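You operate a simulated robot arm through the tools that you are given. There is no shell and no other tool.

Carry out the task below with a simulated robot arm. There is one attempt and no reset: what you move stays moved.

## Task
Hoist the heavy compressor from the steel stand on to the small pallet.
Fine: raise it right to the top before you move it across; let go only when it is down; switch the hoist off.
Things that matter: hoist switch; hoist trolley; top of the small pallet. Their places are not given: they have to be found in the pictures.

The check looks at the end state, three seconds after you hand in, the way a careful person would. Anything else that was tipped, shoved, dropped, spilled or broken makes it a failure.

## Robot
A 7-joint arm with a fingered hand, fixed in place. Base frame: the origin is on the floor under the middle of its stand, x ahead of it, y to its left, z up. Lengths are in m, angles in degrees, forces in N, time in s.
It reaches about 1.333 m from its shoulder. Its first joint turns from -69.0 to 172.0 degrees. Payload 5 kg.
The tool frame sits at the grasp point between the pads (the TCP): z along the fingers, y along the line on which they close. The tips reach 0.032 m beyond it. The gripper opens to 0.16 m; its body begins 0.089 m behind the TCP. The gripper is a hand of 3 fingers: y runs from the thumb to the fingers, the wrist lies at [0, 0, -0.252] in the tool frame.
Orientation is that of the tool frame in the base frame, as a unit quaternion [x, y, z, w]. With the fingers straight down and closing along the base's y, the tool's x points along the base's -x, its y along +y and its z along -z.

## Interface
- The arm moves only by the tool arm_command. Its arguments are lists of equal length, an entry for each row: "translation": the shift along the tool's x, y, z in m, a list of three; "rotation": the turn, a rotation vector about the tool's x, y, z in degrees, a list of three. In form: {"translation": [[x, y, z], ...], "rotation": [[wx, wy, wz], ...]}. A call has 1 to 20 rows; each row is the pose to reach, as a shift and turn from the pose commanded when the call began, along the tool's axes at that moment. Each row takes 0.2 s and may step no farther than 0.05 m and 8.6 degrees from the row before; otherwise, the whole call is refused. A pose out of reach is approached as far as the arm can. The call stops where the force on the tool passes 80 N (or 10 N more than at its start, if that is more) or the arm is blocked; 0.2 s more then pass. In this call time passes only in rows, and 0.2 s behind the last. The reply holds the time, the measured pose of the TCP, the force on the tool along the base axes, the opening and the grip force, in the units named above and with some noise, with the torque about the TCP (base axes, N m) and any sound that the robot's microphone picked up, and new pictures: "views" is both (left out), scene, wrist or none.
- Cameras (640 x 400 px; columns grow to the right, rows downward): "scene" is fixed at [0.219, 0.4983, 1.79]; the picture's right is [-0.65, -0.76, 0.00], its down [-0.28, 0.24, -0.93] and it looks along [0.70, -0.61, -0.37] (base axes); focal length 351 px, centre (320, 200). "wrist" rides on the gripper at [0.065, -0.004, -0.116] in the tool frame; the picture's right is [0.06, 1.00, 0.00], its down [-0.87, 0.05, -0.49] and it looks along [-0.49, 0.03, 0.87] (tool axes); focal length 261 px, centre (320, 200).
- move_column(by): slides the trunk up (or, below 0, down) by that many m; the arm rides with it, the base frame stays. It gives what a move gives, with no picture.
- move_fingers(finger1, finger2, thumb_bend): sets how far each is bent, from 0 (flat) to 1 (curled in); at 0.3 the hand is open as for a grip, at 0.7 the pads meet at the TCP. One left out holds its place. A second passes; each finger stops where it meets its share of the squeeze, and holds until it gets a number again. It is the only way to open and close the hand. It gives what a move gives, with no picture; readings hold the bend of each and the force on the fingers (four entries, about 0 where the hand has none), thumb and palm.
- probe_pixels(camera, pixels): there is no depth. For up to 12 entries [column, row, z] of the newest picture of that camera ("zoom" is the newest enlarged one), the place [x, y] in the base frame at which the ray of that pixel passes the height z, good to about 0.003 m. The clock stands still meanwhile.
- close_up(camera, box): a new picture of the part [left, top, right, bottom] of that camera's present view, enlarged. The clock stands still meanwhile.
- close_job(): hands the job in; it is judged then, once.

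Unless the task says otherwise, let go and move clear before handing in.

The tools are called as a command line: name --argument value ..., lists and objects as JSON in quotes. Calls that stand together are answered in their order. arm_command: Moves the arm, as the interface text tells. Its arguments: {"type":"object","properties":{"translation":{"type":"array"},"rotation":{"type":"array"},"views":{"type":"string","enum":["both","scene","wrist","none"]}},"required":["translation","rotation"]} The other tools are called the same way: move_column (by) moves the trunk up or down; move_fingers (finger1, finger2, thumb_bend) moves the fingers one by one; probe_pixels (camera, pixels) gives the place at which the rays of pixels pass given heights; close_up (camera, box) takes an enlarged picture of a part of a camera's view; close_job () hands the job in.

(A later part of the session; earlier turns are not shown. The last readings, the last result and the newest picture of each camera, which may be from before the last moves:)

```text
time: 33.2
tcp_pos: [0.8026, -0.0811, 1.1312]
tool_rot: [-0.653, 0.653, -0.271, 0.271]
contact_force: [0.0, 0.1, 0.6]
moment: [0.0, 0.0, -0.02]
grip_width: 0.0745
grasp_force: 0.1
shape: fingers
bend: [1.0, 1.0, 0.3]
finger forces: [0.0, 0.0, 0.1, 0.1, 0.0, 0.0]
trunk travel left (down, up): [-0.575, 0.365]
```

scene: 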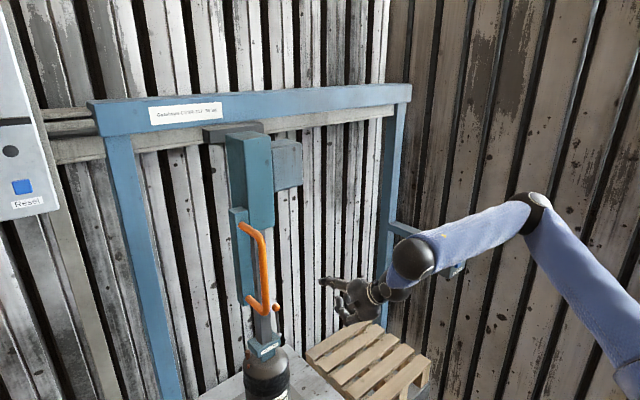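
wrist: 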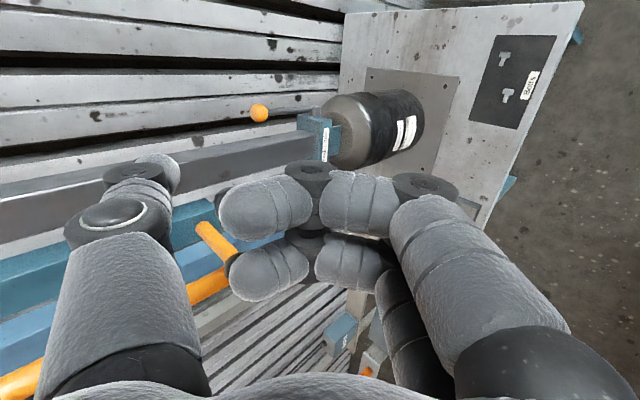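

The pose was reached exactly. In the wrist view the ball is at (259,112), with the jaw at (318,135) beside it. I'll zoom in to place the ball accurately.

close_up --camera "wrist" --box '[230, 70, 390, 170]'

close_up --camera "scene" --box '[250, 285, 306, 320]'

close_up --camera "scene" --box '[240, 250, 440, 350]'

```text
4.00 times, centred on (310, 120) of wrist
```

zoom: 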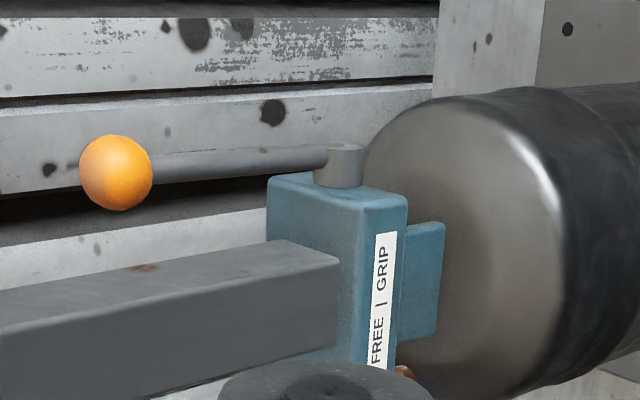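

```text
11.43 times, centred on (278, 302) of scene
```

zoom: 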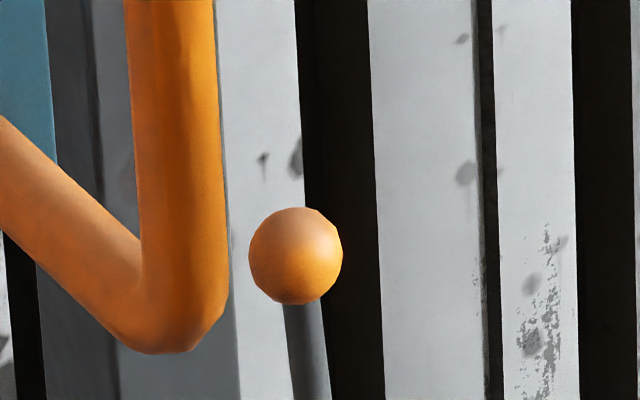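

```text
3.20 times, centred on (340, 300) of scene
```

zoom: 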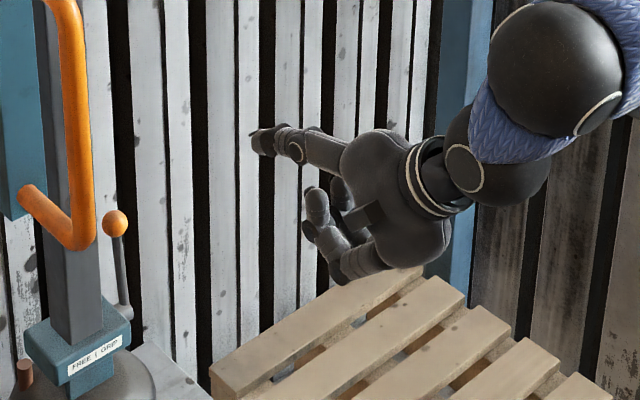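

probe_pixels --camera "wrist" --pixels '[[259, 113, 0.98], [259, 113, 0.95], [315, 111.2, 0.87], [315, 111.2, 0.9], [305, 137, 0.9], [304, 185, 0.9]]'

probe_pixels --camera "scene" --pixels '[[275.9, 306.9, 0.98], [275.9, 306.9, 0.95], [278.75, 335, 0.87], [278.75, 335, 0.9]]'

```text
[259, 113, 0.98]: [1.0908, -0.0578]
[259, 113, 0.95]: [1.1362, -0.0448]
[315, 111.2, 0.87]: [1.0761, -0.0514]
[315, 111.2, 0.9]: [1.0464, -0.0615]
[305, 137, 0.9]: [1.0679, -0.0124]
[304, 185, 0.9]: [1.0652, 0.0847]
```

```text
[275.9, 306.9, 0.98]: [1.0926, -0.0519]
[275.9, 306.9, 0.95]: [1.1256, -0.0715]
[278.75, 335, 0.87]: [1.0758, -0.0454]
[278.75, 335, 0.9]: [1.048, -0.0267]
```

The ball is at about (1.099, -0.0555, 0.975) and the pivot at (1.082, -0.049, 0.864). I'll check the thumb tip's place by probing it in both pictures before approaching.

probe_pixels --camera "scene" --pixels '[[320, 281, 1.19], [320, 281, 1.17], [320, 281, 1.15], [340, 287, 1.17]]'

probe_pixels --camera "wrist" --pixels '[[165, 162, 1.19], [165, 162, 1.17], [165, 162, 1.15]]'

close_up --camera "scene" --box '[310, 260, 400, 345]'

```text
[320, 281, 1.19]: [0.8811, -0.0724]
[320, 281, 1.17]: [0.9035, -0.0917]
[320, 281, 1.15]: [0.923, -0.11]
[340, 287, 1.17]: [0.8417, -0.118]
```

```text
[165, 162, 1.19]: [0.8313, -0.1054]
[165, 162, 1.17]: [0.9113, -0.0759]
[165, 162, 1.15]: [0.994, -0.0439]
```

```text
4.71 times, centred on (355, 302) of scene
```

zoom: 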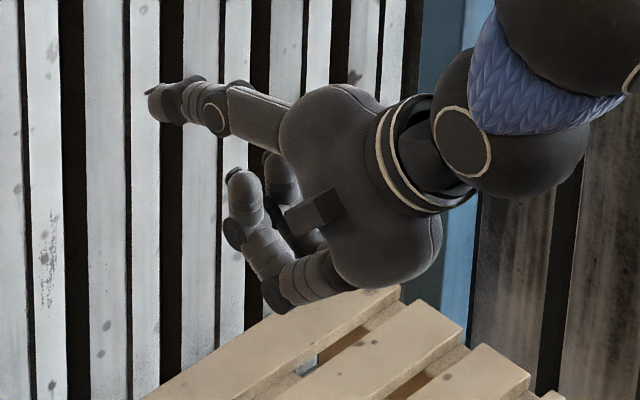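

The thumb tip matches my prediction and points almost level along +x. I'll carry it over the top of the ball, keeping about 8 cm above it, and look.

arm_command --translation '[[-0.0038, -0.0166, 0.0405], [-0.0077, -0.0333, 0.081], [-0.0115, -0.0499, 0.1215], [-0.0154, -0.0665, 0.1619], [-0.0192, -0.0832, 0.2024], [-0.0231, -0.0998, 0.2429]]' --rotation '[[0, 0, 0], [0, 0, 0], [0, 0, 0], [0, 0, 0], [0, 0, 0], [0, 0, 0]]' --views "both"

close_up --camera "scene" --box '[240, 260, 360, 350]'

```text
time: 34.6
tcp_pos: [1.0454, -0.0569, 1.0277]
tool_rot: [-0.652, 0.654, -0.271, 0.272]
contact_force: [1.3, -0.7, 0.5]
moment: [0.02, 0.03, 0.03]
grip_width: 0.0741
grasp_force: 0.1
shape: fingers
bend: [1.0, 1.0, 0.3]
finger forces: [0.0, 0.0, 0.0, 0.0, 0.0, 0.0]
trunk travel left (down, up): [-0.575, 0.365]
```

scene: 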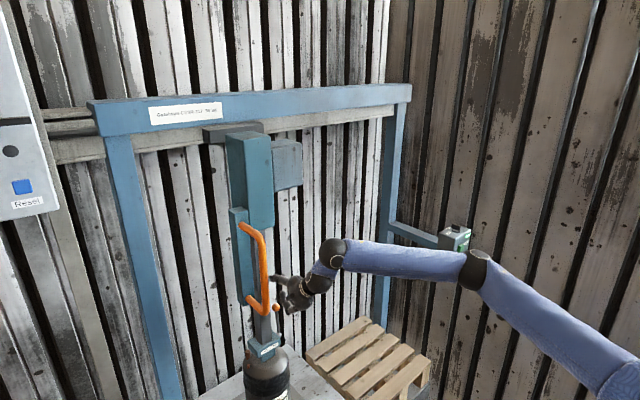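
wrist: 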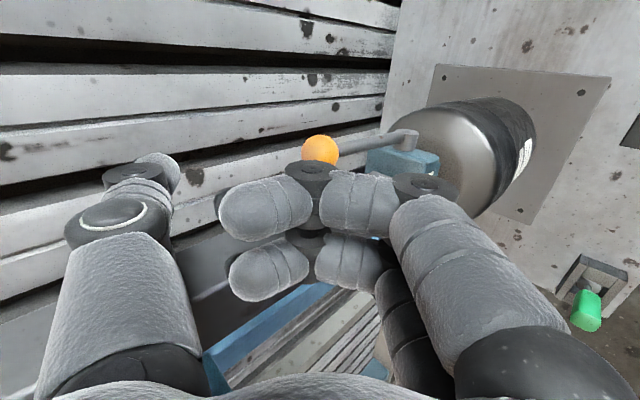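

```text
4.44 times, centred on (300, 305) of scene
```

zoom: 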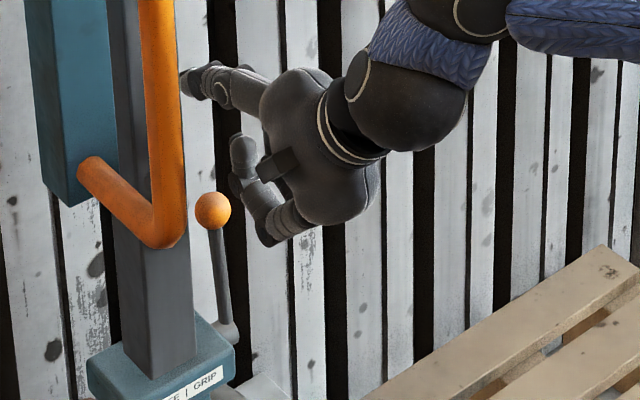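

The thumb tip is above and beyond the ball, whose zoom pixel is (213,210), and the curled fingers are on the near side. I'll lower the hand 6 cm and draw back 1 cm, so the thumb lies just over the ball.

arm_command --translation '[[0, 0.0166, 0.0117], [0, 0.0332, 0.0234], [0, 0.0498, 0.0351]]' --rotation '[[0, 0, 0], [0, 0, 0], [0, 0, 0]]' --views "both"

close_up --camera "scene" --box '[240, 270, 340, 345]'

```text
time: 35.4
tcp_pos: [1.034, -0.0569, 0.9685]
tool_rot: [-0.652, 0.654, -0.271, 0.272]
contact_force: [0.2, -0.2, -0.4]
moment: [0.07, 0.05, 0.01]
grip_width: 0.0744
grasp_force: 0.0
shape: fingers
bend: [1.0, 1.0, 0.3]
finger forces: [0.0, 0.1, 0.0, 0.0, 0.0, 0.0]
trunk travel left (down, up): [-0.575, 0.365]
```

scene: 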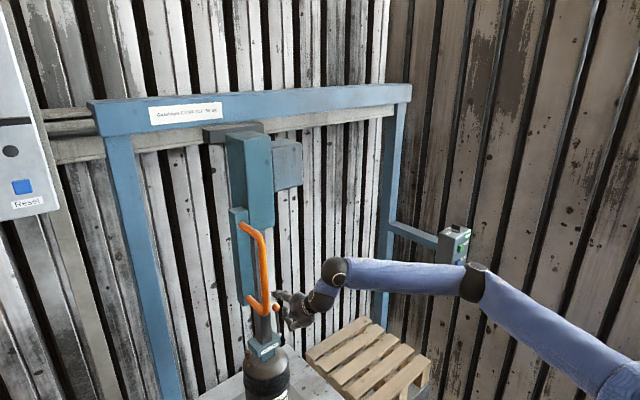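
wrist: 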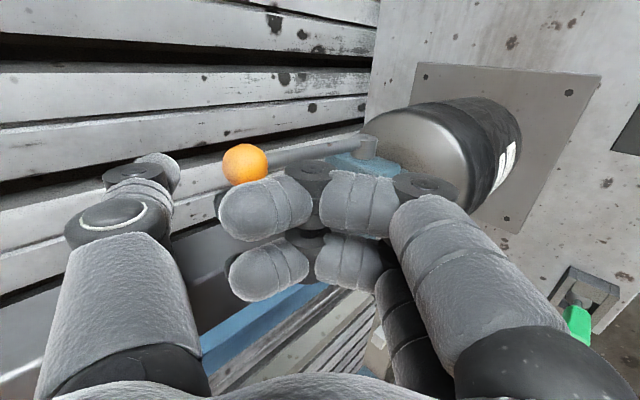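

```text
5.33 times, centred on (290, 308) of scene
```

zoom: 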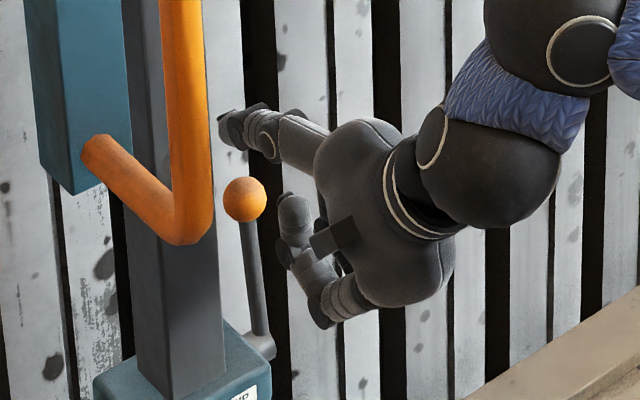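

The thumb lies just above the ball and lines up with it across y. I'll bend the thumb down behind the ball to start the pull.

move_fingers --thumb_bend 0.5

close_up --camera "scene" --box '[240, 270, 340, 345]'

close_up --camera "wrist" --box '[80, 80, 400, 280]'

```text
time: 36.4
tcp_pos: [1.0344, -0.0573, 0.9707]
tool_rot: [-0.652, 0.653, -0.272, 0.271]
contact_force: [0.8, 0.9, 10.1]
moment: [-0.01, -0.6, 0.0]
grip_width: 0.0615
grasp_force: 4.9
shape: fingers
bend: [1.0, 1.0, 0.48]
finger forces: [0.0, 0.1, 0.1, 0.0, 9.8, 0.0]
trunk travel left (down, up): [-0.575, 0.365]
```

```text
5.33 times, centred on (290, 308) of scene
```

zoom: 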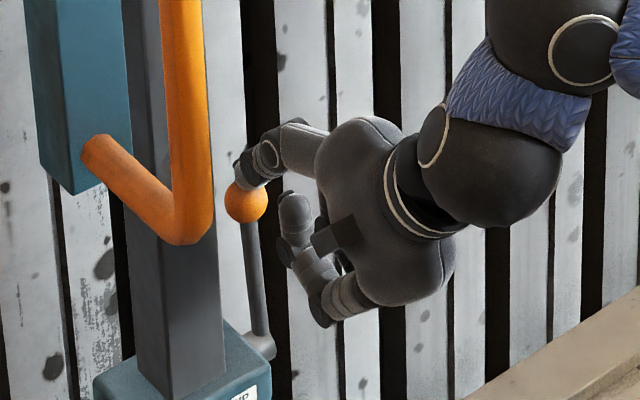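

```text
2.00 times, centred on (240, 180) of wrist
```

zoom: 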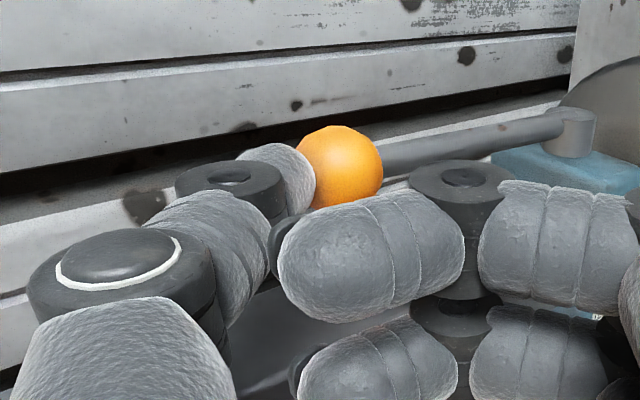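

The thumb came down on top of the ball, giving 10 N upwards, rather than behind it. I'll reopen the thumb and fingers, then move 3 cm further so the thumb reaches past the ball.

move_fingers --thumb_bend 0.3

move_fingers --finger1 0.35 --finger2 0.35

arm_command --translation '[[0.0005, -0.0095, 0.0095], [0.001, -0.019, 0.019]]' --rotation '[[0, 0, 0], [0, 0, 0]]' --views "both"

close_up --camera "scene" --box '[240, 270, 340, 345]'

```text
time: 37.4
tcp_pos: [1.0336, -0.0591, 0.9695]
tool_rot: [-0.653, 0.654, -0.271, 0.27]
contact_force: [0.2, 0.3, 0.5]
moment: [-0.01, -0.01, 0.02]
grip_width: 0.0743
grasp_force: 0.0
shape: fingers
bend: [1.0, 1.0, 0.3]
finger forces: [0.1, 0.0, 0.1, 0.0, 0.0, 0.0]
trunk travel left (down, up): [-0.575, 0.365]
```

```text
time: 38.4
tcp_pos: [1.0342, -0.0572, 0.9699]
tool_rot: [-0.652, 0.654, -0.272, 0.271]
contact_force: [-0.2, 0.1, 0.1]
moment: [0.02, 0.01, 0.0]
grip_width: 0.1578
grasp_force: 0.0
shape: fingers
bend: [0.35, 0.35, 0.3]
finger forces: [0.1, 0.0, 0.0, 0.0, 0.0, 0.1]
trunk travel left (down, up): [-0.575, 0.365]
```

```text
time: 39.0
tcp_pos: [1.0614, -0.0581, 0.9688]
tool_rot: [-0.653, 0.653, -0.272, 0.271]
contact_force: [0.2, 0.4, 0.7]
moment: [0.04, 0.01, -0.02]
grip_width: 0.158
grasp_force: 0.0
shape: fingers
bend: [0.35, 0.35, 0.3]
finger forces: [0.0, 0.1, 0.0, 0.0, 0.0, 0.0]
trunk travel left (down, up): [-0.575, 0.365]
```

scene: 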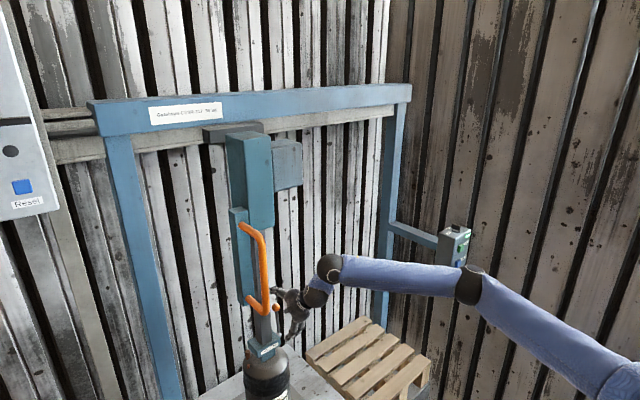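
wrist: 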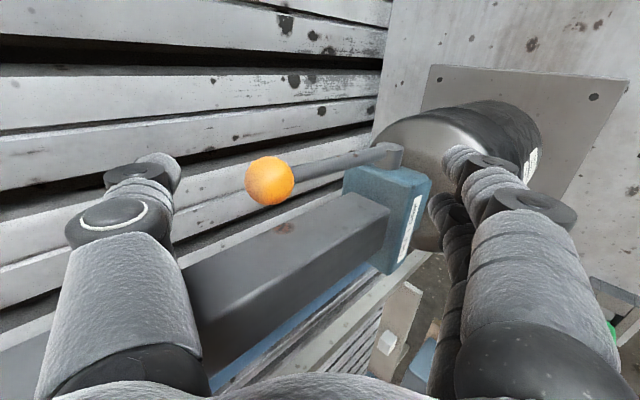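

```text
5.33 times, centred on (290, 308) of scene
```

zoom: 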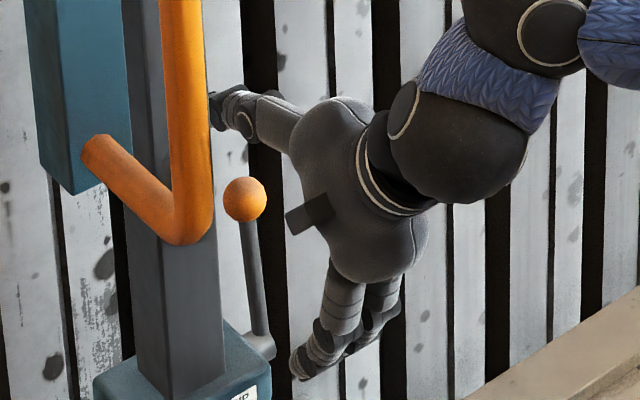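

The open hand now frames the ball at wrist pixel (270,180), and the mast stays clear. I'll move 2 cm further and 6 mm away from the mast, then pinch the ball gently between thumb and fingers.

arm_command --translation '[[0.003, -0.0085, 0.0064], [0.006, -0.017, 0.0127]]' --rotation '[[0, 0, 0], [0, 0, 0]]' --views "wrist"

move_fingers --thumb_bend 0.6

close_up --camera "scene" --box '[240, 270, 340, 345]'

close_up --camera "wrist" --box '[0, 0, 640, 400]'

```text
time: 39.6
tcp_pos: [1.0824, -0.0659, 0.9715]
tool_rot: [-0.653, 0.653, -0.271, 0.271]
contact_force: [0.0, 0.2, 0.4]
moment: [0.0, 0.0, -0.01]
grip_width: 0.1576
grasp_force: 0.1
shape: fingers
bend: [0.35, 0.35, 0.3]
finger forces: [0.0, 0.0, 0.1, 0.0, 0.0, 0.0]
trunk travel left (down, up): [-0.575, 0.365]
```

wrist: 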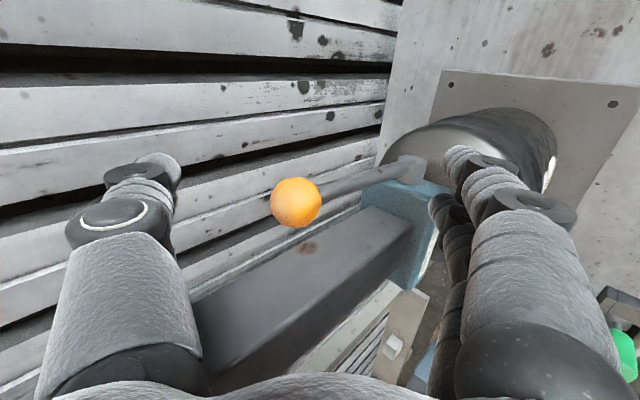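

```text
time: 40.6
tcp_pos: [1.0824, -0.0642, 0.9726]
tool_rot: [-0.652, 0.654, -0.271, 0.271]
contact_force: [0.4, -1.0, 1.6]
moment: [0.03, -0.09, -0.01]
grip_width: 0.0992
grasp_force: 0.9
shape: fingers
bend: [0.35, 0.35, 0.6]
finger forces: [0.0, 0.0, 0.1, 0.0, 1.5, 0.0]
trunk travel left (down, up): [-0.575, 0.365]
```

```text
5.33 times, centred on (290, 308) of scene
```

zoom: 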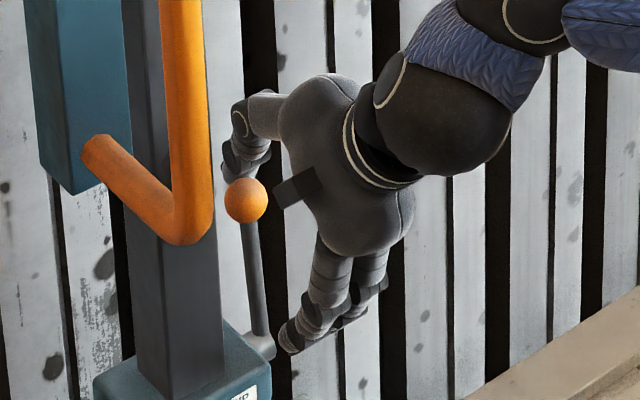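

```text
1.00 times, centred on (320, 200) of wrist (not enlarged: the box is as wide or as high as the picture)
```

zoom: 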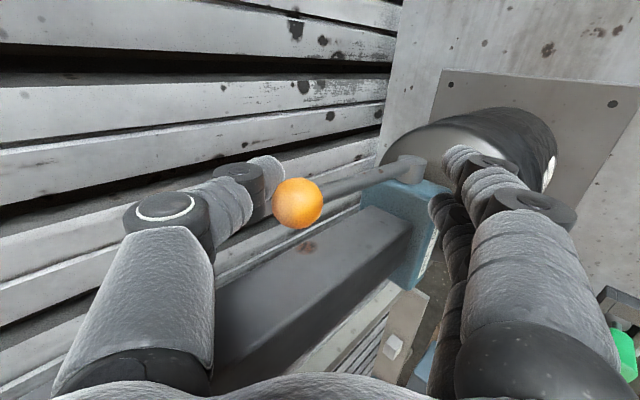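

The thumb now rests lightly against the far side of the ball at 1.5 N. I'll pull steadily towards -x and watch the force and sound.

arm_command --translation '[[0, 0.0071, -0.0071], [0, 0.0141, -0.0141], [0, 0.0212, -0.0212], [0, 0.0283, -0.0283], [0, 0.0354, -0.0354]]' --rotation '[[0, 0, 0], [0, 0, 0], [0, 0, 0], [0, 0, 0], [0, 0, 0]]' --views "wrist"

close_up --camera "scene" --box '[240, 270, 340, 345]'

```text
time: 41.8
tcp_pos: [1.0322, -0.0629, 0.9728]
tool_rot: [-0.653, 0.654, -0.271, 0.271]
contact_force: [0.3, 0.2, 0.8]
moment: [-0.03, 0.03, 0.0]
grip_width: 0.0981
grasp_force: 0.3
shape: fingers
bend: [0.35, 0.35, 0.6]
finger forces: [0.0, 0.0, 0.0, 0.0, 0.3, 0.0]
trunk travel left (down, up): [-0.575, 0.365]
```

wrist: 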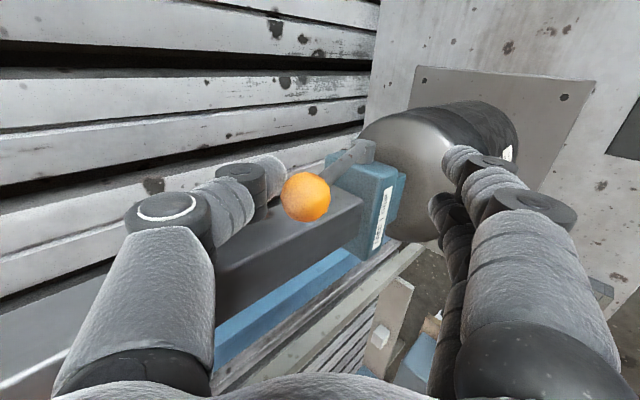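

```text
5.33 times, centred on (290, 308) of scene
```

zoom: 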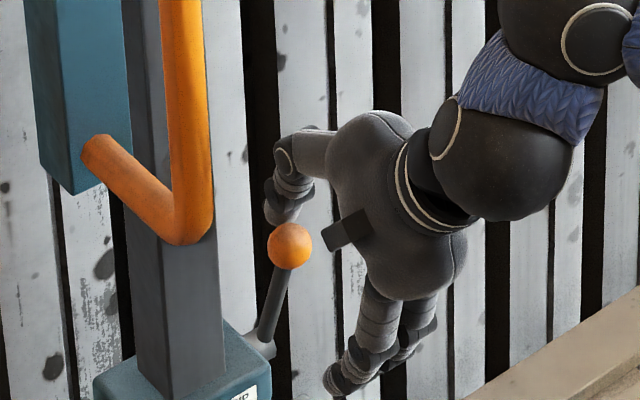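

The lever follows easily, and the ball has come over towards -x with no stop felt yet. I'll keep pulling along its arc.

arm_command --translation '[[0, 0.0069, -0.003], [0, 0.0138, -0.006], [0, 0.0232, -0.0087], [0, 0.0325, -0.0113], [0, 0.0424, -0.012], [0, 0.0523, -0.0127]]' --rotation '[[0, 0, 0], [0, 0, 0], [0, 0, 0], [0, 0, 0], [0, 0, 0], [0, 0, 0]]' --views "wrist"

close_up --camera "scene" --box '[240, 270, 340, 345]'

```text
time: 43.2
tcp_pos: [0.986, -0.0645, 0.945]
tool_rot: [-0.652, 0.654, -0.271, 0.271]
contact_force: [-0.3, 0.4, -0.3]
moment: [0.0, -0.03, 0.0]
grip_width: 0.0976
grasp_force: 0.0
shape: fingers
bend: [0.35, 0.35, 0.6]
finger forces: [0.1, 0.1, 0.1, 0.0, 0.0, 0.0]
trunk travel left (down, up): [-0.575, 0.365]
```

wrist: 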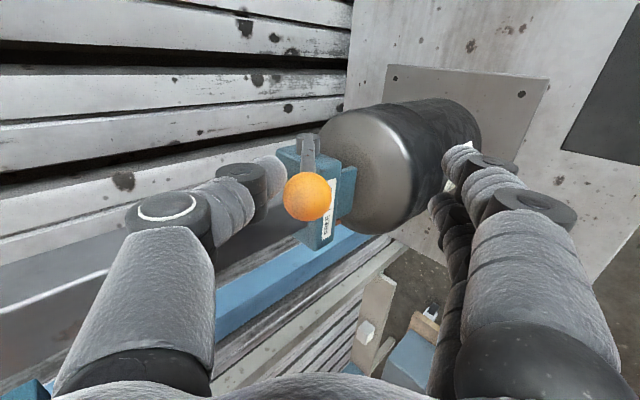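

```text
5.33 times, centred on (290, 308) of scene
```

zoom: 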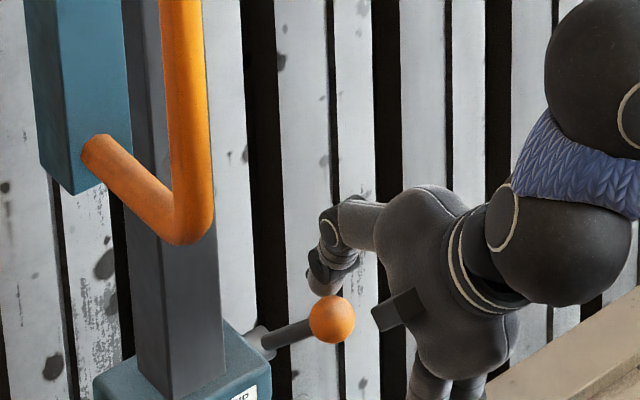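

The lever is now about 45 degrees down towards me, still free-moving. I'll follow its arc further until it meets its stop.

arm_command --translation '[[0, 0.0097, 0.0012], [0, 0.0193, 0.0023], [0, 0.029, 0.0035], [0, 0.038, 0.0073], [0, 0.0469, 0.011], [0, 0.0559, 0.0148]]' --rotation '[[0, 0, 0], [0, 0, 0], [0, 0, 0], [0, 0, 0], [0, 0, 0], [0, 0, 0]]' --views "wrist"

close_up --camera "scene" --box '[240, 290, 340, 365]'

```text
time: 44.6
tcp_pos: [0.9573, -0.0657, 0.8967]
tool_rot: [-0.653, 0.653, -0.271, 0.27]
contact_force: [0.0, -0.5, 0.0]
moment: [-0.01, -0.01, 0.02]
grip_width: 0.0976
grasp_force: 0.0
shape: fingers
bend: [0.35, 0.35, 0.6]
finger forces: [0.0, 0.0, 0.1, 0.1, 0.0, 0.1]
trunk travel left (down, up): [-0.575, 0.365]
```

wrist: 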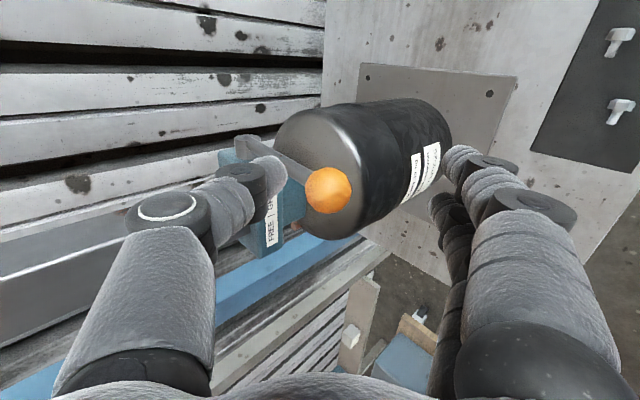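

```text
5.33 times, centred on (290, 328) of scene
```

zoom: 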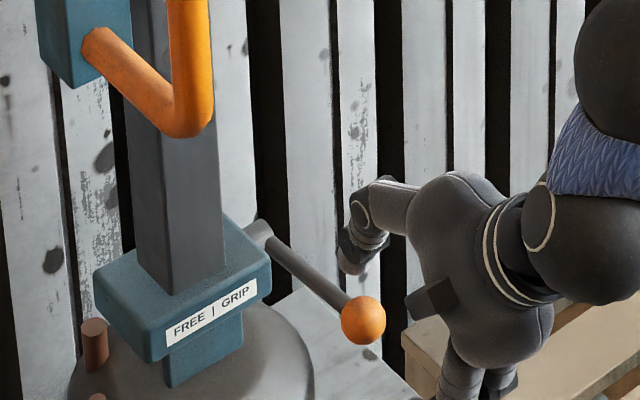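

The lever has swung on ahead of the thumb and now lies forward and slightly below level, apparently at its end. I'll measure the ball's place.

probe_pixels --camera "wrist" --pixels '[[328, 190, 0.85], [328, 190, 0.82], [328, 190, 0.88]]'

probe_pixels --camera "scene" --pixels '[[297.9, 350.5, 0.85], [297.9, 350.5, 0.82], [297.9, 350.5, 0.88]]'

close_up --camera "wrist" --box '[210, 100, 450, 250]'

close_up --camera "scene" --box '[240, 325, 304, 365]'

```text
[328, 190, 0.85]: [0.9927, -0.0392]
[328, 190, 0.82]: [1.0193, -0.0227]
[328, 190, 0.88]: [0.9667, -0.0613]
```

```text
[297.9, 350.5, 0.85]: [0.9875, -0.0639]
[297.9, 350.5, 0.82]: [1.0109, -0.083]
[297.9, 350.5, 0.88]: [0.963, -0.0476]
```

```text
2.67 times, centred on (330, 175) of wrist
```

zoom: 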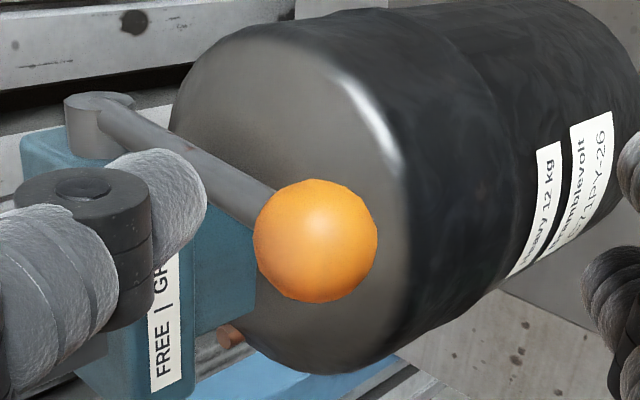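

```text
10.00 times, centred on (272, 345) of scene
```

zoom: 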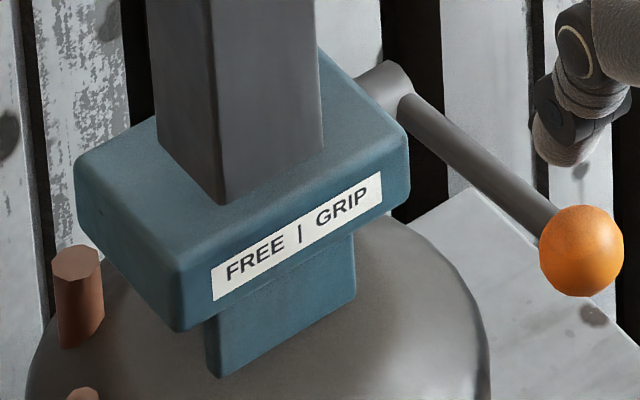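

The ball is at about (0.9755, -0.053, 0.869), so the lever is about level, 87 degrees from upright. I'll press gently down on the stem with the thumb to see whether this is its stop.

arm_command --translation '[[0.0, 0.0057, 0.0057], [0.0, 0.0113, 0.0113], [0, 0.017, 0.017]]' --rotation '[[0, 0, 0], [0, 0, 0], [0, 0, 0]]' --views "wrist"

close_up --camera "scene" --box '[240, 325, 304, 365]'

```text
time: 45.4
tcp_pos: [0.9583, -0.0656, 0.8715]
tool_rot: [-0.652, 0.654, -0.272, 0.271]
contact_force: [-1.2, -0.7, 5.7]
moment: [0.01, -0.3, -0.06]
grip_width: 0.0991
grasp_force: 2.0
shape: fingers
bend: [0.35, 0.35, 0.6]
finger forces: [0.0, 0.1, 0.0, 0.0, 5.3, 0.0]
trunk travel left (down, up): [-0.575, 0.365]
```

wrist: 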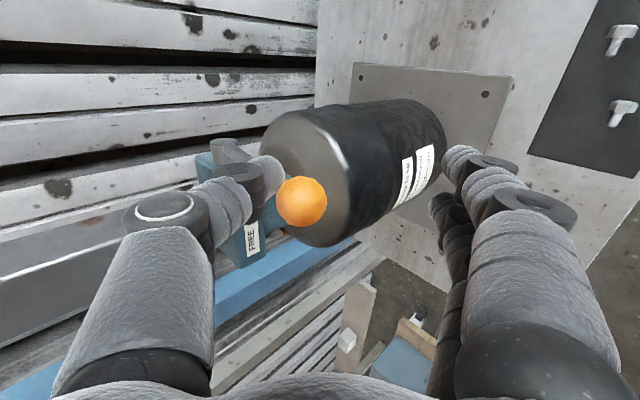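

```text
10.00 times, centred on (272, 345) of scene
```

zoom: 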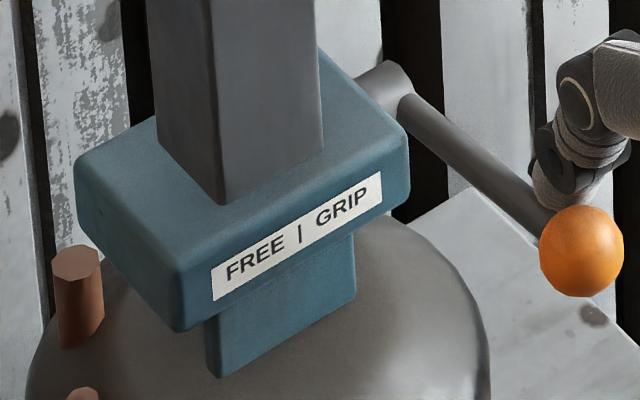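

The ball stayed put under 5.7 N, so the lever is at its stop in GRIP. I'll lift the thumb off, withdraw, and shape the hand for pressing again.

arm_command --translation '[[0, -0.0212, -0.0212], [0, -0.0424, -0.0424], [0, -0.0424, -0.082], [0, -0.0424, -0.1216], [0, -0.0424, -0.1612], [0, -0.0424, -0.2008], [0, -0.0424, -0.2404]]' --rotation '[[0, 0, 0], [0, 0, 0], [0, 0, 0], [0, 0, 0], [0, 0, 0], [0, 0, 0], [0, 0, 0]]' --views "scene"

move_fingers --thumb_bend 0.3

move_fingers --finger1 1.0 --finger2 1.0

close_up --camera "scene" --box '[220, 290, 320, 365]'

```text
time: 47.0
tcp_pos: [0.8129, -0.0643, 1.072]
tool_rot: [0.653, -0.653, 0.273, -0.271]
contact_force: [-0.7, -0.2, 0.3]
moment: [-0.01, -0.04, 0.02]
grip_width: 0.0974
grasp_force: 0.0
shape: fingers
bend: [0.35, 0.35, 0.6]
finger forces: [0.0, 0.0, 0.0, 0.0, 0.1, 0.1]
trunk travel left (down, up): [-0.575, 0.365]
```

scene: 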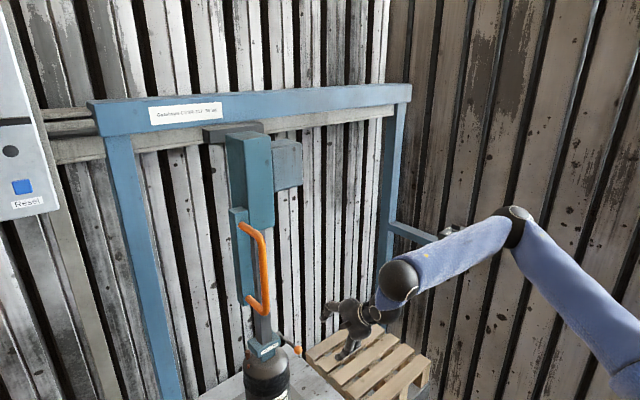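

```text
time: 48.0
tcp_pos: [0.8151, -0.0627, 1.069]
tool_rot: [-0.653, 0.654, -0.272, 0.27]
contact_force: [0.2, -0.4, -0.4]
moment: [0.0, 0.01, 0.01]
grip_width: 0.1578
grasp_force: 0.1
shape: fingers
bend: [0.35, 0.35, 0.3]
finger forces: [0.1, 0.1, 0.2, 0.0, 0.0, 0.0]
trunk travel left (down, up): [-0.575, 0.365]
```

```text
time: 49.0
tcp_pos: [0.8147, -0.0633, 1.0702]
tool_rot: [-0.652, 0.653, -0.272, 0.271]
contact_force: [-0.1, 0.0, -0.2]
moment: [-0.01, -0.02, -0.01]
grip_width: 0.0743
grasp_force: 0.0
shape: fingers
bend: [1.0, 1.0, 0.3]
finger forces: [0.0, 0.0, 0.0, 0.1, 0.1, 0.0]
trunk travel left (down, up): [-0.575, 0.365]
```

```text
5.33 times, centred on (270, 328) of scene
```

zoom: 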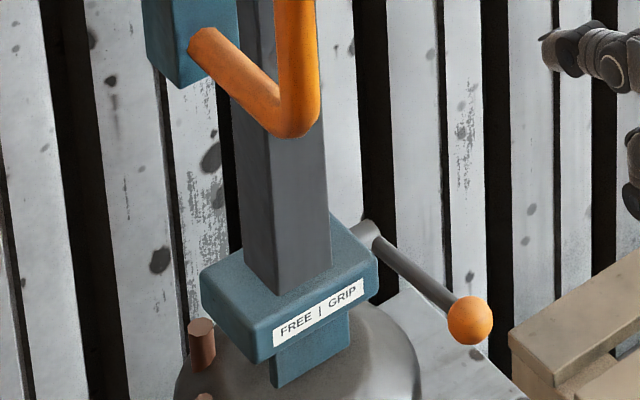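

The lever stays in GRIP. I'll return to the switch box, arriving with the thumb about 4.5 cm in front of the green UP button, keeping the wrist well outward.

arm_command --translation '[[0.0443, 0.0041, -0.0018], [0.0886, 0.0082, -0.0035], [0.1329, 0.0123, -0.0053], [0.1771, 0.0164, -0.0071], [0.2214, 0.0205, -0.0088], [0.2657, 0.0246, -0.0106], [0.31, 0.0287, -0.0124], [0.3543, 0.0327, -0.0141], [0.3986, 0.0368, -0.0159], [0.4429, 0.0409, -0.0176], [0.4871, 0.045, -0.0194], [0.5314, 0.0491, -0.0212], [0.5757, 0.0532, -0.0229], [0.62, 0.0573, -0.0247]]' --rotation '[[0.86, 1.97, 5.53], [1.71, 3.94, 11.06], [2.57, 5.91, 16.59], [3.43, 7.89, 22.11], [4.29, 9.86, 27.64], [5.14, 11.83, 33.17], [6.0, 13.8, 38.7], [6.86, 15.77, 44.23], [7.71, 17.74, 49.76], [8.57, 19.71, 55.29], [9.43, 21.69, 60.81], [10.29, 23.66, 66.34], [11.14, 25.63, 71.87], [12.0, 27.6, 77.4]]' --views "both"

```text
time: 52.0
tcp_pos: [0.7541, -0.6833, 1.0451]
tool_rot: [0.003, 0.926, -0.242, 0.289]
contact_force: [0.9, -1.5, -0.5]
moment: [0.02, -0.01, 0.05]
grip_width: 0.0742
grasp_force: 0.1
shape: fingers
bend: [1.0, 1.0, 0.3]
finger forces: [0.0, 0.0, 0.0, 0.0, 0.0, 0.0]
trunk travel left (down, up): [-0.575, 0.365]
```

scene: 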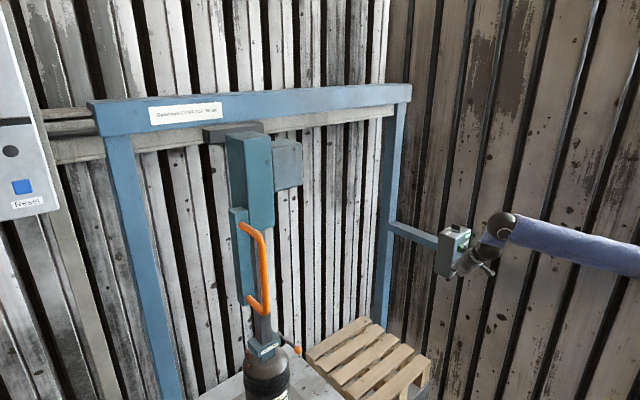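
wrist: 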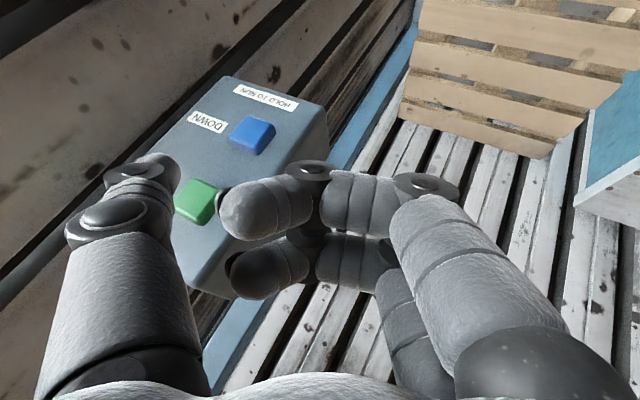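

The thumb tip is about 4.5 cm in front of the UP button, green at (197,202). I'll approach to just short of contact, as I did with DOWN.

arm_command --translation '[[-0.0186, 0.0021, 0.0088], [-0.0372, 0.0041, 0.0176]]' --rotation '[[0, 0, 0], [0, 0, 0]]' --views "none"

close_up --camera "wrist" --box '[100, 100, 300, 260]'

```text
time: 52.6
tcp_pos: [0.7956, -0.6832, 1.0508]
tool_rot: [0.002, 0.926, -0.242, 0.289]
contact_force: [0.3, 0.4, -1.0]
moment: [0.0, 0.0, -0.02]
grip_width: 0.0742
grasp_force: 0.2
shape: fingers
bend: [1.0, 1.0, 0.3]
finger forces: [0.0, 0.0, 0.1, 0.0, 0.3, 0.0]
trunk travel left (down, up): [-0.575, 0.365]
```

```text
2.50 times, centred on (200, 180) of wrist
```

zoom: 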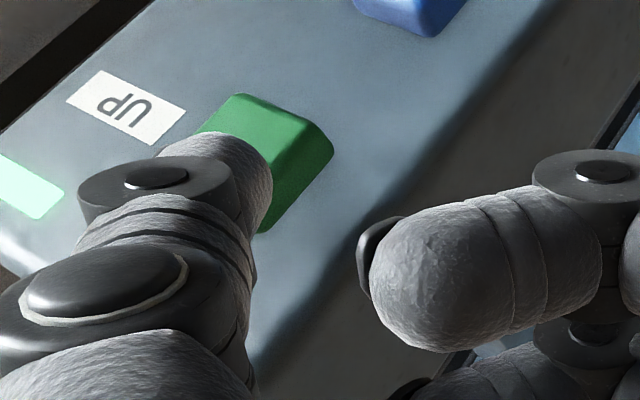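

The thumb covers the UP button exactly as it did DOWN. I'll press and hold briefly, then check that the compressor leaves the stand cleanly.

arm_command --translation '[[-0.0042, 0.0007, 0.0027], [-0.0083, 0.0014, 0.0054], [-0.0117, 0.002, 0.0075], [-0.0117, 0.002, 0.0075]]' --rotation '[[0, 0, 0], [0, 0, 0], [0, 0, 0], [0, 0, 0]]' --views "scene"

close_up --camera "scene" --box '[200, 280, 340, 400]'

```text
time: 53.6
tcp_pos: [0.8084, -0.6837, 1.0543]
tool_rot: [0.002, 0.926, -0.242, 0.289]
contact_force: [-23.1, 5.1, -5.9]
moment: [0.35, -0.64, -2.13]
grip_width: 0.0746
grasp_force: 11.9
shape: fingers
bend: [1.0, 1.0, 0.3]
finger forces: [0.0, 0.1, 0.0, 0.1, 24.0, 0.0]
trunk travel left (down, up): [-0.575, 0.365]
heard: click
```

scene: 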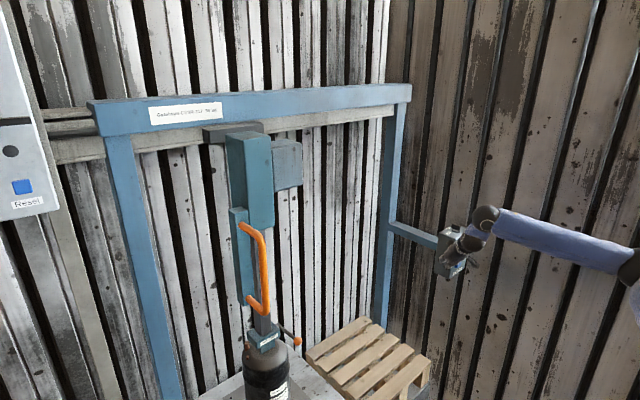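

```text
3.33 times, centred on (270, 340) of scene
```

zoom: 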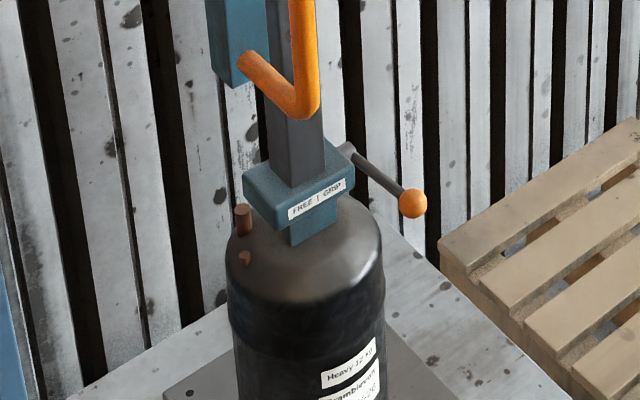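

The compressor is rising with the jaw. I'll hold the button and keep watching.

arm_command --translation '[[0, 0, 0], [0, 0, 0], [0, 0, 0], [0, 0, 0], [0, 0, 0]]' --rotation '[[0, 0, 0], [0, 0, 0], [0, 0, 0], [0, 0, 0], [0, 0, 0]]' --views "scene"

close_up --camera "scene" --box '[200, 260, 340, 400]'

```text
time: 54.8
tcp_pos: [0.8078, -0.684, 1.0527]
tool_rot: [0.002, 0.926, -0.242, 0.29]
contact_force: [-27.1, 4.0, -9.3]
moment: [0.78, -0.72, -2.49]
grip_width: 0.0746
grasp_force: 14.4
shape: fingers
bend: [1.0, 1.0, 0.3]
finger forces: [0.0, 0.0, 0.0, 0.0, 27.9, 0.0]
trunk travel left (down, up): [-0.575, 0.365]
```

scene: 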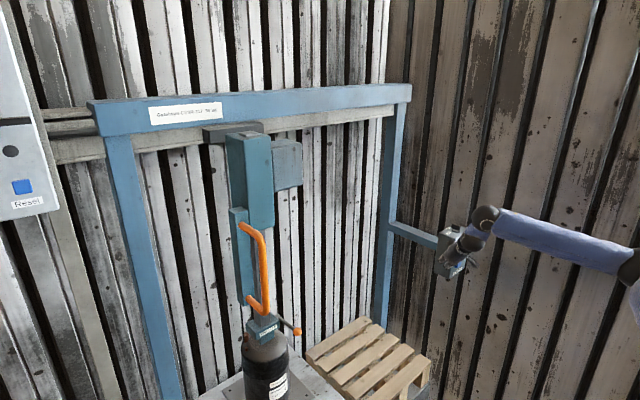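

```text
2.86 times, centred on (270, 330) of scene
```

zoom: 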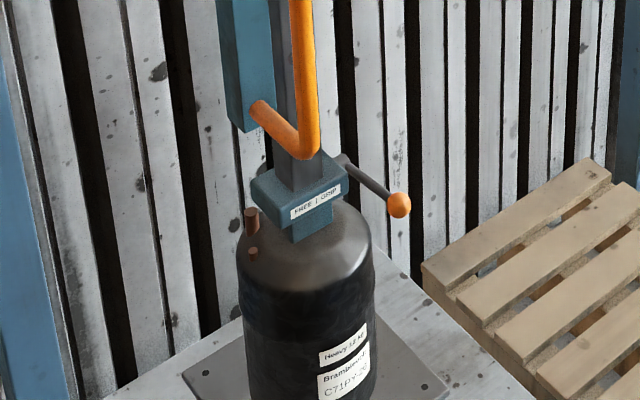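

It is lifting cleanly at about 0.035 m/s, and the mounting plate stays on the stand. I'll go on holding UP.

arm_command --translation '[[0, 0, 0], [0, 0, 0], [0, 0, 0], [0, 0, 0], [0, 0, 0], [0, 0, 0], [0, 0, 0], [0, 0, 0], [0, 0, 0], [0, 0, 0], [0, 0, 0], [0, 0, 0], [0, 0, 0], [0, 0, 0], [0, 0, 0]]' --rotation '[[0, 0, 0], [0, 0, 0], [0, 0, 0], [0, 0, 0], [0, 0, 0], [0, 0, 0], [0, 0, 0], [0, 0, 0], [0, 0, 0], [0, 0, 0], [0, 0, 0], [0, 0, 0], [0, 0, 0], [0, 0, 0], [0, 0, 0]]' --views "scene"

close_up --camera "scene" --box '[180, 200, 340, 400]'

```text
time: 58.0
tcp_pos: [0.8094, -0.6835, 1.0525]
tool_rot: [0.002, 0.926, -0.242, 0.29]
contact_force: [-28.2, 3.0, -10.0]
moment: [0.85, -0.73, -2.6]
grip_width: 0.0746
grasp_force: 14.3
shape: fingers
bend: [1.0, 1.0, 0.3]
finger forces: [0.0, 0.0, 0.0, 0.0, 28.6, 0.0]
trunk travel left (down, up): [-0.575, 0.365]
```

scene: 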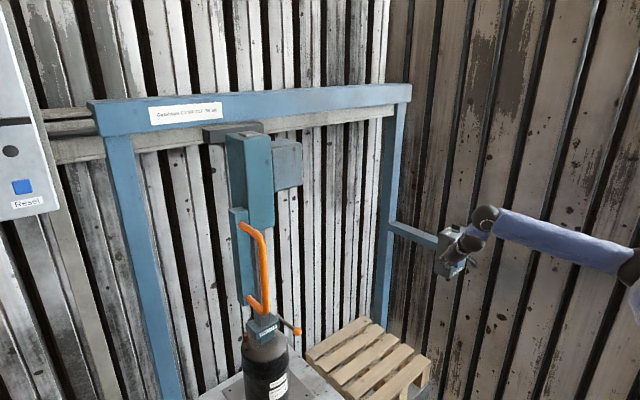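

```text
2.00 times, centred on (260, 300) of scene
```

zoom: 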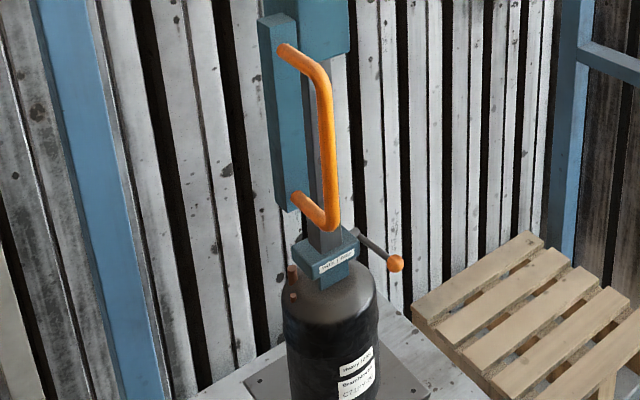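

The height did not change between the last two pictures: the jaw label is at row 331 in both, the same height as at the very start, so the hoist is at its top stop. I'll release the button and back off.

arm_command --translation '[[0.0208, -0.0035, -0.0134], [0.0416, -0.007, -0.0268]]' --rotation '[[0, 0, 0], [0, 0, 0]]' --views "both"

close_up --camera "scene" --box '[220, 310, 320, 400]'

```text
time: 58.6
tcp_pos: [0.7623, -0.682, 1.0538]
tool_rot: [0.001, 0.926, -0.242, 0.291]
contact_force: [0.0, 0.3, -1.5]
moment: [0.01, -0.03, 0.04]
grip_width: 0.0742
grasp_force: 0.0
shape: fingers
bend: [1.0, 1.0, 0.3]
finger forces: [0.0, 0.0, 0.1, 0.1, 0.0, 0.0]
trunk travel left (down, up): [-0.575, 0.365]
```

scene: 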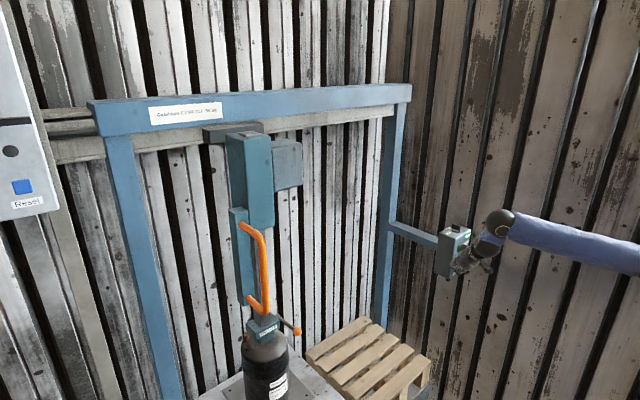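
wrist: 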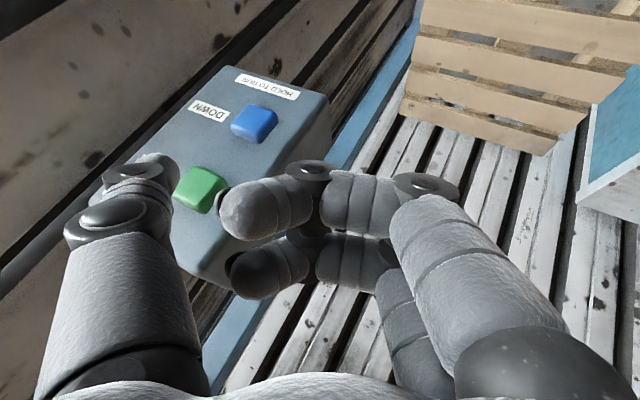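

```text
4.44 times, centred on (270, 355) of scene
```

zoom: 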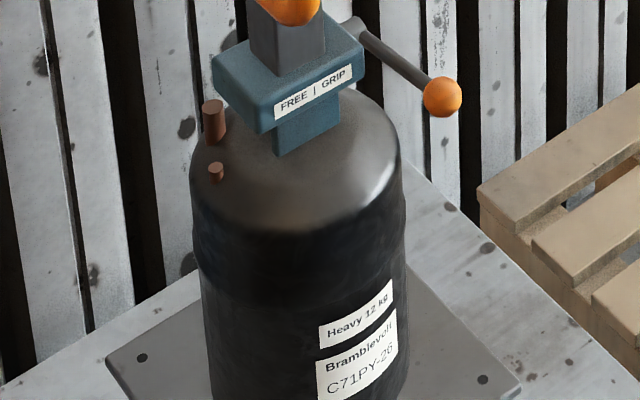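

The compressor hangs about 7 cm above the stand, and the pallet top at about z 0.41 is lower still. The pallet centre works out near (1.084, -0.568). I'll now carry the hand to the orange handle and get ready to hold its vertical bar.

arm_command --translation '[[-0.0134, 0.0324, -0.0254], [-0.0269, 0.0648, -0.0509], [-0.0403, 0.0972, -0.0763], [-0.0538, 0.1296, -0.1017], [-0.0672, 0.162, -0.1271], [-0.0806, 0.1944, -0.1526], [-0.0941, 0.2268, -0.178], [-0.1075, 0.2592, -0.2034], [-0.121, 0.2917, -0.2289], [-0.1344, 0.3241, -0.2543], [-0.1478, 0.3565, -0.2797], [-0.1613, 0.3889, -0.3051], [-0.1747, 0.4213, -0.3306], [-0.1881, 0.4537, -0.356], [-0.2016, 0.4861, -0.3814], [-0.215, 0.5185, -0.4068], [-0.2285, 0.5509, -0.4323], [-0.2419, 0.5833, -0.4577]]' --rotation '[[-1.44, -0.57, 0.59], [-2.88, -1.13, 1.19], [-4.32, -1.7, 1.78], [-5.76, -2.27, 2.38], [-7.19, -2.83, 2.97], [-8.63, -3.4, 3.57], [-10.07, -3.97, 4.16], [-11.51, -4.53, 4.76], [-12.95, -5.1, 5.35], [-14.39, -5.67, 5.94], [-15.83, -6.23, 6.54], [-17.27, -6.8, 7.13], [-18.71, -7.37, 7.73], [-20.14, -7.93, 8.32], [-21.58, -8.5, 8.92], [-23.02, -9.07, 9.51], [-24.46, -9.63, 10.11], [-25.9, -10.2, 10.7]]' --views "none"

move_fingers --finger1 0.3 --finger2 0.3 --thumb_bend 0.3

arm_command --translation '[[0, 0, 0]]' --rotation '[[0, 0, 0]]' --views "both"

```text
time: 62.4
tcp_pos: [0.8026, 0.0737, 1.2464]
tool_rot: [0.002, 0.924, -0.002, 0.383]
contact_force: [-1.2, 0.4, -0.6]
moment: [-0.02, 0.01, -0.02]
grip_width: 0.0742
grasp_force: 0.0
shape: fingers
bend: [1.0, 1.0, 0.3]
finger forces: [0.1, 0.1, 0.0, 0.0, 0.0, 0.1]
trunk travel left (down, up): [-0.575, 0.365]
```

```text
time: 63.4
tcp_pos: [0.8027, 0.0725, 1.2472]
tool_rot: [0.001, 0.924, 0.0, 0.383]
contact_force: [0.0, -0.2, 0.0]
moment: [0.01, 0.01, 0.05]
grip_width: 0.1679
grasp_force: 0.0
shape: fingers
bend: [0.3, 0.3, 0.3]
finger forces: [0.1, 0.1, 0.0, 0.0, 0.0, 0.0]
trunk travel left (down, up): [-0.575, 0.365]
```

```text
time: 63.8
tcp_pos: [0.8026, 0.0716, 1.2465]
tool_rot: [0.001, 0.924, -0.001, 0.384]
contact_force: [0.0, 0.0, -0.3]
moment: [0.0, 0.01, 0.02]
grip_width: 0.168
grasp_force: 0.1
shape: fingers
bend: [0.3, 0.3, 0.3]
finger forces: [0.0, 0.0, 0.1, 0.0, 0.1, 0.0]
trunk travel left (down, up): [-0.575, 0.365]
```

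scene: 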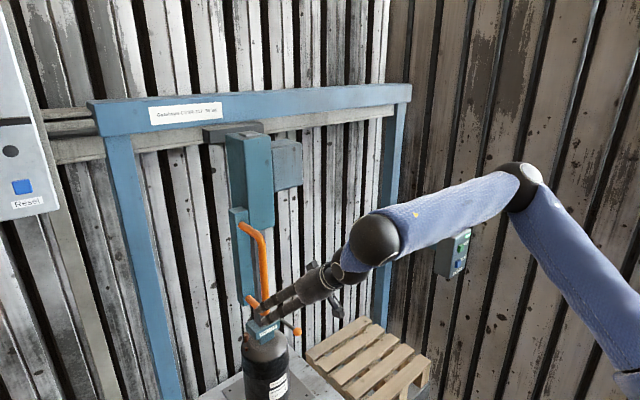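
wrist: 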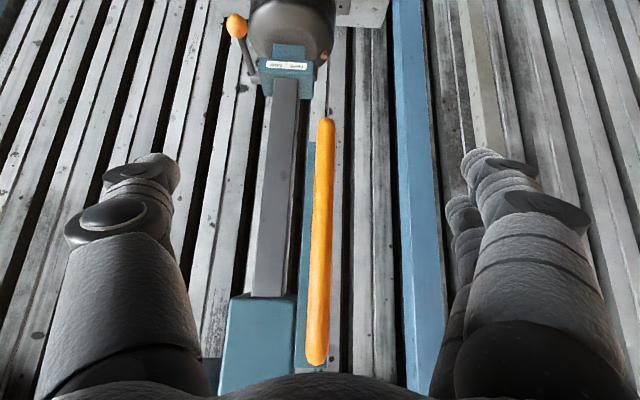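

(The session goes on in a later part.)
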